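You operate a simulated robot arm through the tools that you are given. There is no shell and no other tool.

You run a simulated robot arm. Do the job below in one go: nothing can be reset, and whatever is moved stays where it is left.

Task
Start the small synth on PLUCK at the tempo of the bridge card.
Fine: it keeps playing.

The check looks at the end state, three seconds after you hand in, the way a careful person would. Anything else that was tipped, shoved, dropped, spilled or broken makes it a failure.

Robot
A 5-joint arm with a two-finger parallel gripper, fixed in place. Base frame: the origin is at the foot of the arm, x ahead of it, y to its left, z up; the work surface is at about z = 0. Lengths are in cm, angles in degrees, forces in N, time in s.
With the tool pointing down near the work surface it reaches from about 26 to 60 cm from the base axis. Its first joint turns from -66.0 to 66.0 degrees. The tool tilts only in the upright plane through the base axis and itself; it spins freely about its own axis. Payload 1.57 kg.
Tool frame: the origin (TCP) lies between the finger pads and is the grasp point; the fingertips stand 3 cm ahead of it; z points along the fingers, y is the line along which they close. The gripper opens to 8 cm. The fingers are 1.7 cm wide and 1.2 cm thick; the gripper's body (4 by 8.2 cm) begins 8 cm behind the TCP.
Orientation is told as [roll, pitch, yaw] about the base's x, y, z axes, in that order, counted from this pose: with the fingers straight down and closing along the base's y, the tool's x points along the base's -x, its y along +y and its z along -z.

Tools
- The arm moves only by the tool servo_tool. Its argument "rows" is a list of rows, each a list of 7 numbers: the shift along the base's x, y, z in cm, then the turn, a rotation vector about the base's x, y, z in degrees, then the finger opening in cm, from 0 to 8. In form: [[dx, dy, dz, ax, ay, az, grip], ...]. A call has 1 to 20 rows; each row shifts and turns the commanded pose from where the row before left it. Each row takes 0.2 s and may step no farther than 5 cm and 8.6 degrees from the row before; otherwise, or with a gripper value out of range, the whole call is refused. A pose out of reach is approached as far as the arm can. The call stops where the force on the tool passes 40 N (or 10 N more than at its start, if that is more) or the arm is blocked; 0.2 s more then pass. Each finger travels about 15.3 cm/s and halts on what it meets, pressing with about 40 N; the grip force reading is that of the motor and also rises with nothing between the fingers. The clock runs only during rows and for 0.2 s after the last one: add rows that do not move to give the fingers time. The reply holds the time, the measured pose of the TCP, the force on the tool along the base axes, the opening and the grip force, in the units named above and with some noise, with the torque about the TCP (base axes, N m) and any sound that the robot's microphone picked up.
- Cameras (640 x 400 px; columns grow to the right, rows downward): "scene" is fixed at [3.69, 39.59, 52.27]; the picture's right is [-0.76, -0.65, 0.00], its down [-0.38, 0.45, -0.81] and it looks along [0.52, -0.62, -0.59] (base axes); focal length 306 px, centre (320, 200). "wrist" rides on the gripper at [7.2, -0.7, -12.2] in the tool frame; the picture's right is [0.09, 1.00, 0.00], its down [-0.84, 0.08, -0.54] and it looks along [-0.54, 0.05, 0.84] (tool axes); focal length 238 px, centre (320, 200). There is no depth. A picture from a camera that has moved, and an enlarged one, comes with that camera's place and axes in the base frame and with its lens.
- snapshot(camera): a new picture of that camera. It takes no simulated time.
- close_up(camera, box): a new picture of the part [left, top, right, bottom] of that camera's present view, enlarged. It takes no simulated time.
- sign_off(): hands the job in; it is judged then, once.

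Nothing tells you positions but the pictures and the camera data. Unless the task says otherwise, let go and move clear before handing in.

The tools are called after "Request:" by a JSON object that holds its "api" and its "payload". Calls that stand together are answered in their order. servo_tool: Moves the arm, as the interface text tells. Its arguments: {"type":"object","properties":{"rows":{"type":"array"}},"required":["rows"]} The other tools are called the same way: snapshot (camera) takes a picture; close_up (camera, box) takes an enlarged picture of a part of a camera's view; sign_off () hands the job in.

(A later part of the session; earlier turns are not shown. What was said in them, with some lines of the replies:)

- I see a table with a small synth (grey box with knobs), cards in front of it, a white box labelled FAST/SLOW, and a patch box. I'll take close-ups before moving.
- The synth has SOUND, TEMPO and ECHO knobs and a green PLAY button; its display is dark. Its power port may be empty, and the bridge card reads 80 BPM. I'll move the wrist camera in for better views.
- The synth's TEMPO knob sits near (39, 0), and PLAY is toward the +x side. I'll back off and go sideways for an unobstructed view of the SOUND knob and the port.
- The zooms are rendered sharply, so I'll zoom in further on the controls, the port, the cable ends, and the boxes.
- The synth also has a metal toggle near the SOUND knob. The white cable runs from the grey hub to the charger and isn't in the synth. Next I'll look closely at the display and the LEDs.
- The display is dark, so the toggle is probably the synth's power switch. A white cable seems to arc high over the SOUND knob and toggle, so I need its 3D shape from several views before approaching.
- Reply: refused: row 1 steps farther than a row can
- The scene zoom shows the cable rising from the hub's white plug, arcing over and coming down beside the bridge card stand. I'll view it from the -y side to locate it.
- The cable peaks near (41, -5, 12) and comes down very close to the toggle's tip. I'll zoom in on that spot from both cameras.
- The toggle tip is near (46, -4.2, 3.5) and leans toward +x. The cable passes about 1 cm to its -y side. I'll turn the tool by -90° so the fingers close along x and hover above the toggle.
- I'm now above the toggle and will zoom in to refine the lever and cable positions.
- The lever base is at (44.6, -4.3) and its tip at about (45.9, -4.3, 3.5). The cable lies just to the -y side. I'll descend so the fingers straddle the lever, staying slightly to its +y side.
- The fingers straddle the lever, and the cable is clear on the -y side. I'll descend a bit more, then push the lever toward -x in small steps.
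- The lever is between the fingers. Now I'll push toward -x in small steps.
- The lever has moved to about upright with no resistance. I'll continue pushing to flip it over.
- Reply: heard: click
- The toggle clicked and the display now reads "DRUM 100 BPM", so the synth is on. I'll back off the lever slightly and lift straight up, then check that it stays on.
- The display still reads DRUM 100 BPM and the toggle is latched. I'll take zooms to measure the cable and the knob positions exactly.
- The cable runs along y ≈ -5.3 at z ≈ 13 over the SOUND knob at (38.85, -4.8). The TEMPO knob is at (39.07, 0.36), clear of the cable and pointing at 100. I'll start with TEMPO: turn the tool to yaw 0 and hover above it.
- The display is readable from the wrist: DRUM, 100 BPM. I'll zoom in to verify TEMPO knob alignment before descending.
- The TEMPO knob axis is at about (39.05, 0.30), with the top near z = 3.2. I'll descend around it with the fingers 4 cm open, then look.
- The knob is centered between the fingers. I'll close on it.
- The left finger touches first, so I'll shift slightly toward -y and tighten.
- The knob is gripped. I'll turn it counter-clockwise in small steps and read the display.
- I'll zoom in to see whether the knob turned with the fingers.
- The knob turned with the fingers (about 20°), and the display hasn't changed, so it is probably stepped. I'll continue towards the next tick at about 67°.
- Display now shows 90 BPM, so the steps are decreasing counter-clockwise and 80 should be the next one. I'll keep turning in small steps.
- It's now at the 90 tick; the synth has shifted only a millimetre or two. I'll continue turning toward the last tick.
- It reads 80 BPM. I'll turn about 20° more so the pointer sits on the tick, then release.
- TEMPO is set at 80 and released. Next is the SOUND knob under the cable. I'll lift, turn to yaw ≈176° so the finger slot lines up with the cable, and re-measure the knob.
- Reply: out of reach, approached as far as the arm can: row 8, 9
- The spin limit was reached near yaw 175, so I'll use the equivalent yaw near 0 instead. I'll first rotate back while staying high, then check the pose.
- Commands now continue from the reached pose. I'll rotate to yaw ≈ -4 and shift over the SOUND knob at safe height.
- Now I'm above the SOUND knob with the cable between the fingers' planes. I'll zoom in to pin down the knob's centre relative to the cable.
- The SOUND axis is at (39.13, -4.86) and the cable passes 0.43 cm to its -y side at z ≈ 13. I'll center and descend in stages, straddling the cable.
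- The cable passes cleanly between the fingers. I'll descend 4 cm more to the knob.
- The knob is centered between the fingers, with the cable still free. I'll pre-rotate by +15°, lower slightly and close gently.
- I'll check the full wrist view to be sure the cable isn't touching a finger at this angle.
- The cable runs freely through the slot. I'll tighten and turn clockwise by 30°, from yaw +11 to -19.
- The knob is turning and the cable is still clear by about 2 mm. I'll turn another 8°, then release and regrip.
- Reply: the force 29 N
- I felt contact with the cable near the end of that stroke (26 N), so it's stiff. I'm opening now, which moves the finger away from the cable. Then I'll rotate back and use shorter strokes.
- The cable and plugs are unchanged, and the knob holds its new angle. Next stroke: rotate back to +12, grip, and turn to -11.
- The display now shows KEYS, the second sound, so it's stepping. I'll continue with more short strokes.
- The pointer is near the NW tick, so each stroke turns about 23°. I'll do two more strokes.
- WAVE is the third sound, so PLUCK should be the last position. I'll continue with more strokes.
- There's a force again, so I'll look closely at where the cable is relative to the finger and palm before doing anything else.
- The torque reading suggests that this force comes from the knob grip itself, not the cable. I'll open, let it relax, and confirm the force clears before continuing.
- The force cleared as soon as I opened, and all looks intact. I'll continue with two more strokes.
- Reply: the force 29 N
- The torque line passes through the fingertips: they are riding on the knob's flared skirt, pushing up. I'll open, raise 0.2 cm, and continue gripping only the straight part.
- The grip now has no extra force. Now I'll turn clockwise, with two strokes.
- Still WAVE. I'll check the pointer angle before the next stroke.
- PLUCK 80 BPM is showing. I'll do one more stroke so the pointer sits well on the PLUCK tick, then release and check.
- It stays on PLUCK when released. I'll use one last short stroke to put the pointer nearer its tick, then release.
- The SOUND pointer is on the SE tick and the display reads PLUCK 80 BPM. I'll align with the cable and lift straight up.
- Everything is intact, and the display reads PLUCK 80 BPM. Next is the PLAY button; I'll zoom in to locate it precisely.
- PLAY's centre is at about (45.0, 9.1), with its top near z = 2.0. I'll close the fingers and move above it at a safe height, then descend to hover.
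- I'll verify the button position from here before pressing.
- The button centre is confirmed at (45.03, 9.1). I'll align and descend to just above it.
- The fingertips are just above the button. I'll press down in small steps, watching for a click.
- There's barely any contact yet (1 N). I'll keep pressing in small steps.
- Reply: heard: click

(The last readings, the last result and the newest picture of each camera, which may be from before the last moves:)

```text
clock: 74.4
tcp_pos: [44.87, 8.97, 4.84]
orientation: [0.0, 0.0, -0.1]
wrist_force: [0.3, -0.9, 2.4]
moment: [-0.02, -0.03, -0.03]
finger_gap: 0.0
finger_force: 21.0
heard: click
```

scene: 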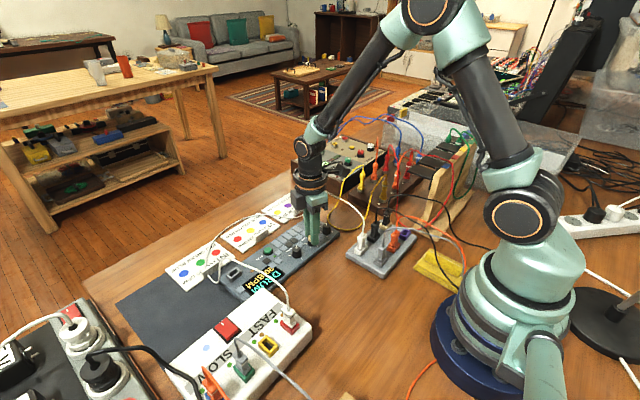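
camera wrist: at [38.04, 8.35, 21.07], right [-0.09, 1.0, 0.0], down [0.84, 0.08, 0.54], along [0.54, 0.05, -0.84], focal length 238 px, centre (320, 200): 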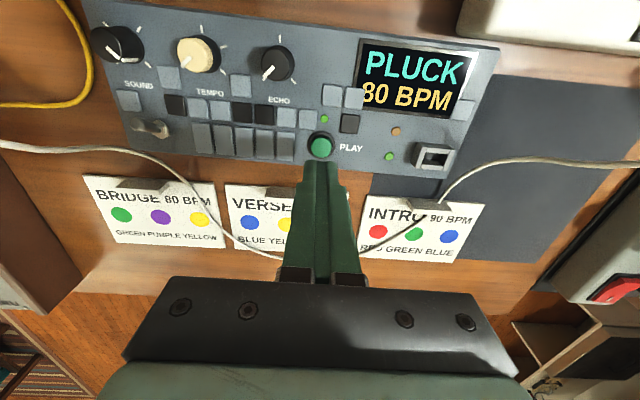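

There was a click with light force. I'll lift off and check that it's playing.

Request:
{"api": "servo_tool", "payload": {"rows": [[0, 0, 1, 0, 0, 0, 0], [0, 0, 3, 0, 0, 0, 0], [0, 0, 4, 0, 0, 0, 0], [0, 0, 4, 0, 0, 0, 0], [0, 0, 0, 0, 0, 0, 0]]}}

Request:
{"api": "snapshot", "payload": {"camera": "wrist"}}

Request:
{"api": "close_up", "payload": {"camera": "scene", "box": [200, 200, 350, 300]}}

Request:
{"api": "close_up", "payload": {"camera": "wrist", "box": [280, 80, 500, 190]}}

```text
clock: 75.6
tcp_pos: [44.7, 8.93, 16.82]
orientation: [0.0, 0.0, 0.0]
wrist_force: [0.1, -0.5, -0.6]
moment: [-0.01, 0.01, -0.02]
finger_gap: 0.0
finger_force: 21.5
```

```text
taken
camera wrist: at [37.57, 8.3, 29.1], right [-0.09, 1.0, 0.0], down [0.84, 0.08, 0.54], along [0.54, 0.05, -0.84], focal length 238 px, centre (320, 200)
```

wrist: 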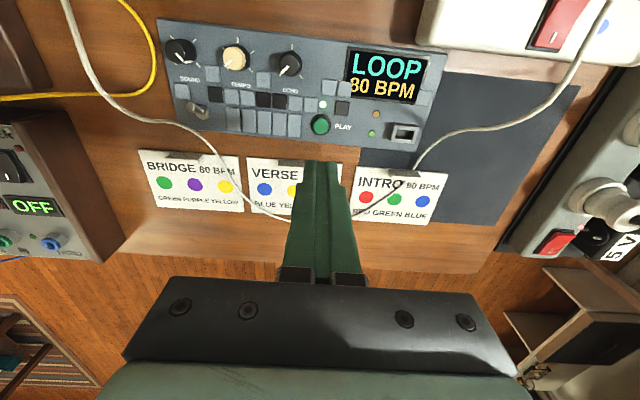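

```text
4.00 times, centred on (275, 250) of scene
camera zoom: at [3.69, 39.59, 52.27], right [-0.76, -0.65, 0.0], down [-0.38, 0.45, -0.81], along [0.52, -0.62, -0.59], focal length 1222 px, centre (500, 0)
```

zoom: 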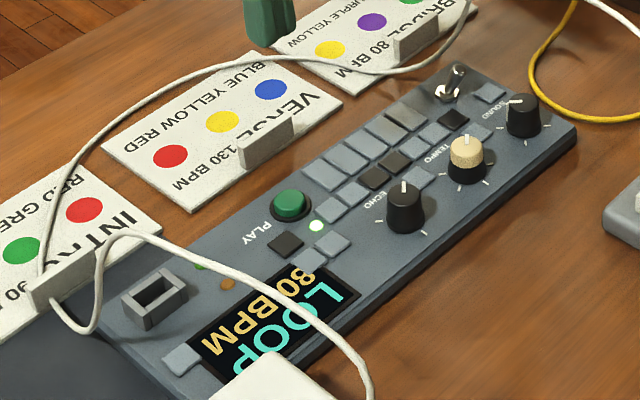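

```text
2.91 times, centred on (390, 135) of wrist
camera zoom: at [37.57, 8.3, 29.1], right [-0.09, 1.0, 0.0], down [0.84, 0.08, 0.54], along [0.54, 0.05, -0.84], focal length 693 px, centre (116, 389)
```

zoom: 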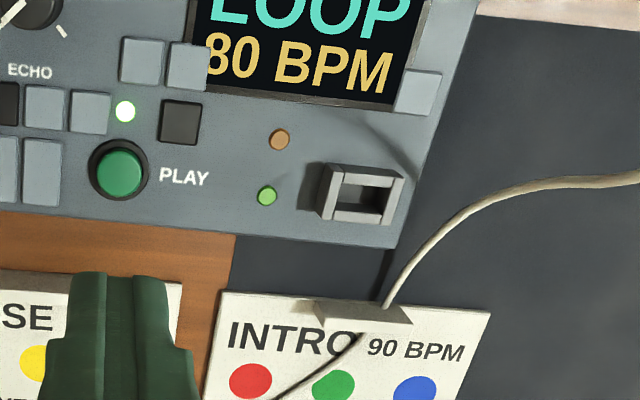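

The PLAY light is on, but the display now says "LOOP / 80 BPM". I'll wait a moment and check whether it alternates or whether something changed.

Request:
{"api": "servo_tool", "payload": {"rows": [[0, 0, 0, 0, 0, 0, 1], [0, 0, 0, 0, 0, 0, 1], [0, 0, 0, 0, 0, 0, 1]]}}

Request:
{"api": "close_up", "payload": {"camera": "wrist", "box": [150, 10, 450, 160]}}

Request:
{"api": "servo_tool", "payload": {"rows": [[0, 0, 0, 0, 0, 0, 1], [0, 0, 0, 0, 0, 0, 1], [0, 0, 0, 0, 0, 0, 1], [0, 0, 0, 0, 0, 0, 1], [0, 0, 0, 0, 0, 0, 1]]}}

Request:
{"api": "close_up", "payload": {"camera": "wrist", "box": [150, 10, 450, 160]}}

```text
clock: 76.4
tcp_pos: [44.63, 8.99, 16.74]
orientation: [-0.1, -0.1, -0.1]
wrist_force: [-0.3, -0.1, 0.3]
moment: [0.0, -0.03, -0.03]
finger_gap: 0.99
finger_force: 0.1
```

```text
2.13 times, centred on (300, 85) of wrist
camera zoom: at [37.57, 8.31, 29.05], right [-0.09, 1.0, 0.0], down [0.84, 0.08, 0.54], along [0.54, 0.05, -0.84], focal length 508 px, centre (363, 445)
```

zoom: 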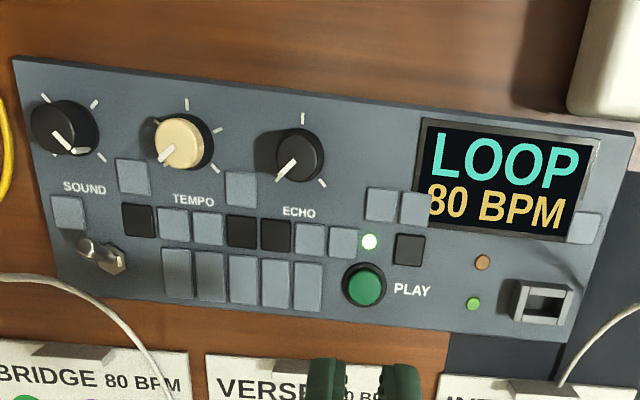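

```text
clock: 77.6
tcp_pos: [44.68, 8.92, 16.78]
orientation: [0.0, -0.1, -0.1]
wrist_force: [-0.1, 0.6, -1.3]
moment: [-0.03, -0.01, -0.01]
finger_gap: 1.0
finger_force: 0.0
```

```text
2.13 times, centred on (300, 85) of wrist
camera zoom: at [37.57, 8.31, 29.05], right [-0.09, 1.0, 0.0], down [0.84, 0.08, 0.54], along [0.54, 0.05, -0.84], focal length 508 px, centre (363, 445)
```

zoom: 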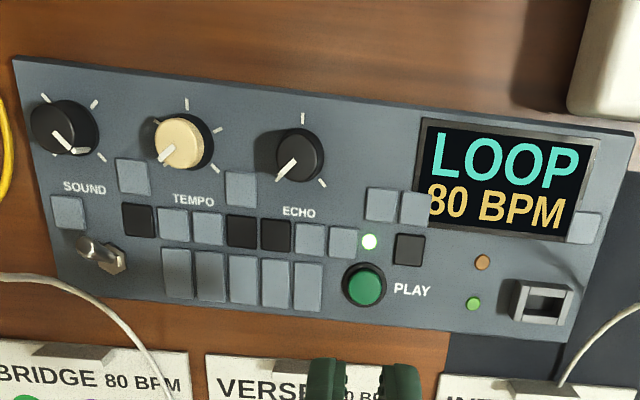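

The display is steady. I'll look closely at the SOUND knob pointer and the PLAY LED to understand what "LOOP" means.

Request:
{"api": "close_up", "payload": {"camera": "wrist", "box": [155, 20, 275, 100]}}

Request:
{"api": "close_up", "payload": {"camera": "scene", "box": [300, 210, 360, 250]}}

Request:
{"api": "close_up", "payload": {"camera": "scene", "box": [210, 235, 310, 300]}}

```text
5.00 times, centred on (215, 60) of wrist
camera zoom: at [37.57, 8.31, 29.05], right [-0.09, 1.0, 0.0], down [0.84, 0.08, 0.54], along [0.54, 0.05, -0.84], focal length 1192 px, centre (845, 900)
```

zoom: 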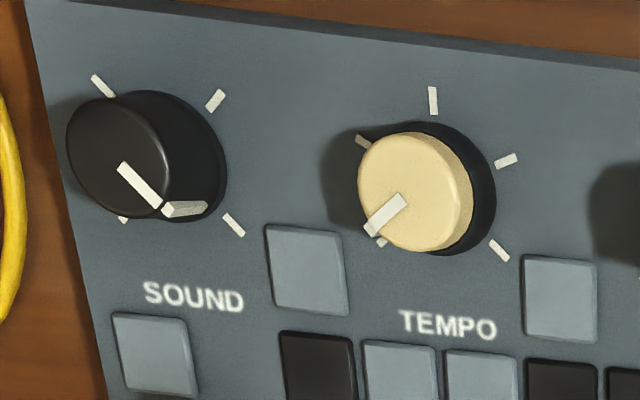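

```text
10.00 times, centred on (330, 230) of scene
camera zoom: at [3.69, 39.59, 52.27], right [-0.76, -0.65, 0.0], down [-0.38, 0.45, -0.81], along [0.52, -0.62, -0.59], focal length 3054 px, centre (220, -100)
```

zoom: 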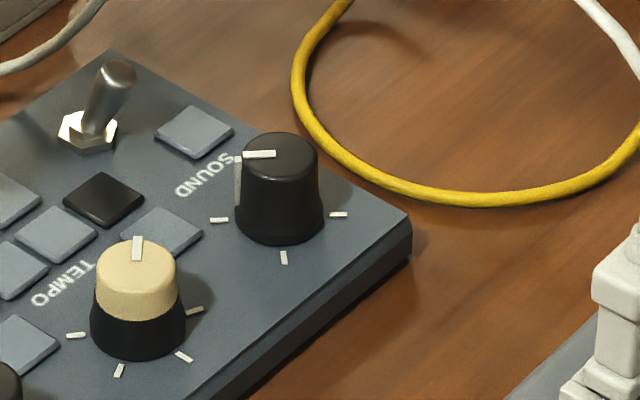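

```text
6.15 times, centred on (260, 268) of scene
camera zoom: at [3.69, 39.59, 52.27], right [-0.76, -0.65, 0.0], down [-0.38, 0.45, -0.81], along [0.52, -0.62, -0.59], focal length 1880 px, centre (689, -215)
```

zoom: 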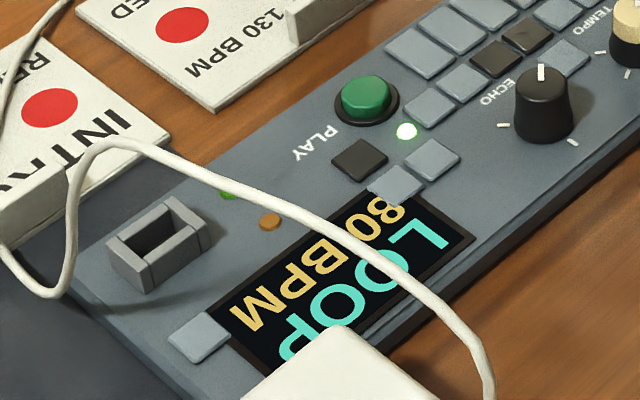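

The SOUND pointer is on the PLUCK tick, TEMPO is on the 80 tick, and the PLAY LED is lit. To be sure "LOOP" just means "playing" and not a held-press mode, I'll tap PLAY again and see how it toggles.

Request:
{"api": "servo_tool", "payload": {"rows": [[0, 0, -4, 0, 0, 0, 0], [0, 0, -4, 0, 0, 0, 0], [0, 0, -3.4, 0, 0, 0, 0], [0, 0, 0, 0, 0, 0, 0]]}}

Request:
{"api": "close_up", "payload": {"camera": "scene", "box": [230, 210, 310, 270]}}

```text
clock: 78.6
tcp_pos: [45.03, 8.9, 5.52]
orientation: [0.1, -0.1, -0.1]
wrist_force: [0.7, -0.2, 0.4]
moment: [-0.02, 0.01, -0.01]
finger_gap: 0.0
finger_force: 21.3
```

```text
6.67 times, centred on (270, 240) of scene
camera zoom: at [3.69, 39.59, 52.27], right [-0.76, -0.65, 0.0], down [-0.38, 0.45, -0.81], along [0.52, -0.62, -0.59], focal length 2036 px, centre (653, -67)
```

zoom: 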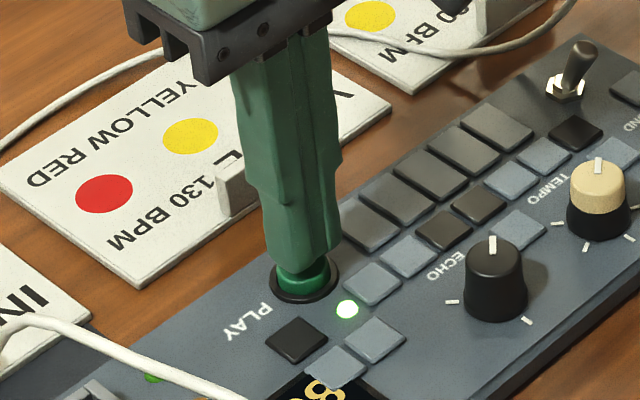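

I'm above the button again. I'll make a brief tap and back off.

Request:
{"api": "servo_tool", "payload": {"rows": [[0, 0, -0.4, 0, 0, 0, 0], [0, 0, -0.3, 0, 0, 0, 0], [0, 0, 0.7, 0, 0, 0, 0], [0, 0, 1, 0, 0, 0, 0]]}}

Request:
{"api": "close_up", "payload": {"camera": "scene", "box": [210, 235, 310, 300]}}

```text
clock: 79.6
tcp_pos: [44.77, 8.94, 6.47]
orientation: [0.1, 0.0, -0.1]
wrist_force: [-1.0, -0.3, 0.4]
moment: [-0.01, -0.03, 0.0]
finger_gap: 0.01
finger_force: 21.8
heard: click
```

```text
6.15 times, centred on (260, 268) of scene
camera zoom: at [3.69, 39.59, 52.27], right [-0.76, -0.65, 0.0], down [-0.38, 0.45, -0.81], along [0.52, -0.62, -0.59], focal length 1880 px, centre (689, -215)
```

zoom: 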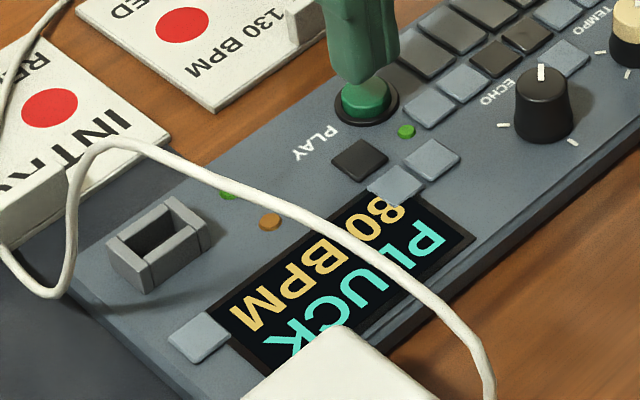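

The tap stopped it: PLUCK 80 BPM with the LED off. Now a brief tap to start it again.

Request:
{"api": "servo_tool", "payload": {"rows": [[0, 0, -1.0, 0, 0, 0, 0], [0, 0, -0.4, 0, 0, 0, 0], [0, 0, -0.3, 0, 0, 0, 0], [0, 0, 0.7, 0, 0, 0, 0], [0, 0, 1, 0, 0, 0, 0]]}}

Request:
{"api": "close_up", "payload": {"camera": "scene", "box": [210, 235, 310, 300]}}

```text
clock: 80.8
tcp_pos: [44.75, 9.17, 6.36]
orientation: [0.0, 0.1, -0.1]
wrist_force: [-0.5, -0.3, -0.5]
moment: [-0.01, -0.02, 0.04]
finger_gap: 0.02
finger_force: 21.4
heard: click
```

```text
6.15 times, centred on (260, 268) of scene
camera zoom: at [3.69, 39.59, 52.27], right [-0.76, -0.65, 0.0], down [-0.38, 0.45, -0.81], along [0.52, -0.62, -0.59], focal length 1880 px, centre (689, -215)
```

zoom: 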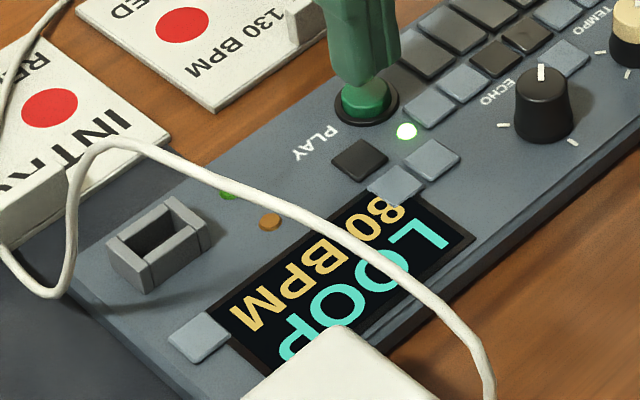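

LOOP with the LED lit is simply the playing state, and stopping showed PLUCK 80 BPM. It's running again, so I'll lift clear and do a final check.

Request:
{"api": "servo_tool", "payload": {"rows": [[0, 0, 3, 0, 0, 0, 0], [0, 0, 4, 0, 0, 0, 0], [0, 0, 4, 0, 0, 0, 0], [0, 0, 4, 0, 0, 0, 1], [-2, -3, 2, 0, 0, 0, 2], [-2, -3, 2, 0, 0, 0, 2], [0, 0, 0, 0, 0, 0, 2]]}}

Request:
{"api": "snapshot", "payload": {"camera": "scene"}}

Request:
{"api": "snapshot", "payload": {"camera": "wrist"}}

Request:
{"api": "close_up", "payload": {"camera": "scene", "box": [150, 170, 400, 310]}}

```text
clock: 82.4
tcp_pos: [40.99, 2.99, 25.0]
orientation: [-0.1, 0.0, -0.1]
wrist_force: [0.5, -0.5, -0.1]
moment: [0.0, 0.02, 0.02]
finger_gap: 2.0
finger_force: 0.1
```

```text
taken
```

scene: 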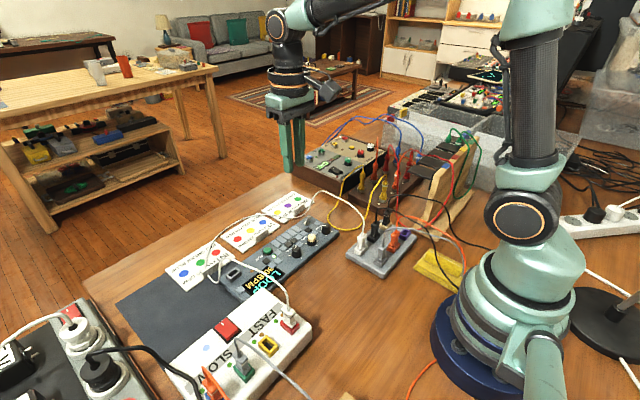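

```text
taken
camera wrist: at [33.9, 2.28, 37.35], right [-0.09, 1.0, 0.0], down [0.84, 0.08, 0.54], along [0.54, 0.05, -0.84], focal length 238 px, centre (320, 200)
```

wrist: 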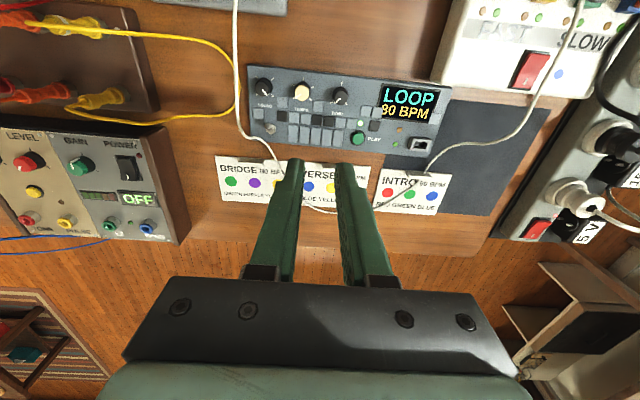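

```text
2.56 times, centred on (275, 240) of scene
camera zoom: at [3.69, 39.59, 52.27], right [-0.76, -0.65, 0.0], down [-0.38, 0.45, -0.81], along [0.52, -0.62, -0.59], focal length 782 px, centre (435, 98)
```

zoom: 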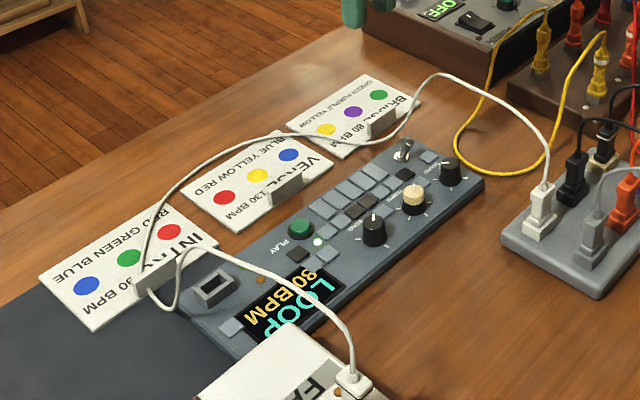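

The synth is on and playing, with SOUND on PLUCK, TEMPO at 80 BPM and the PLAY LED lit. The cards, cables and plugs all look in place and the arm is clear, so I'm handing in.

Request:
{"api": "sign_off", "payload": {}}

```text
The job is handed in.
```

The small synth is playing on PLUCK at 80 BPM, the tempo on the bridge card, and I've handed the job in.

- **Power:** the synth was off, so I flipped its toggle on first.
- **Display:** it shows "LOOP / 80 BPM" while playing. I stopped it once to check: it read "PLUCK / 80 BPM" with the PLAY light off. I then started it again, and the light is lit.
- **Side effects:** turning the knobs slid the synth about 2 mm on the table. The white cable that passes over the SOUND knob may have shifted by about 1 mm. In the last pictures the cards, cables and plugs all looked in place, and the arm is clear.
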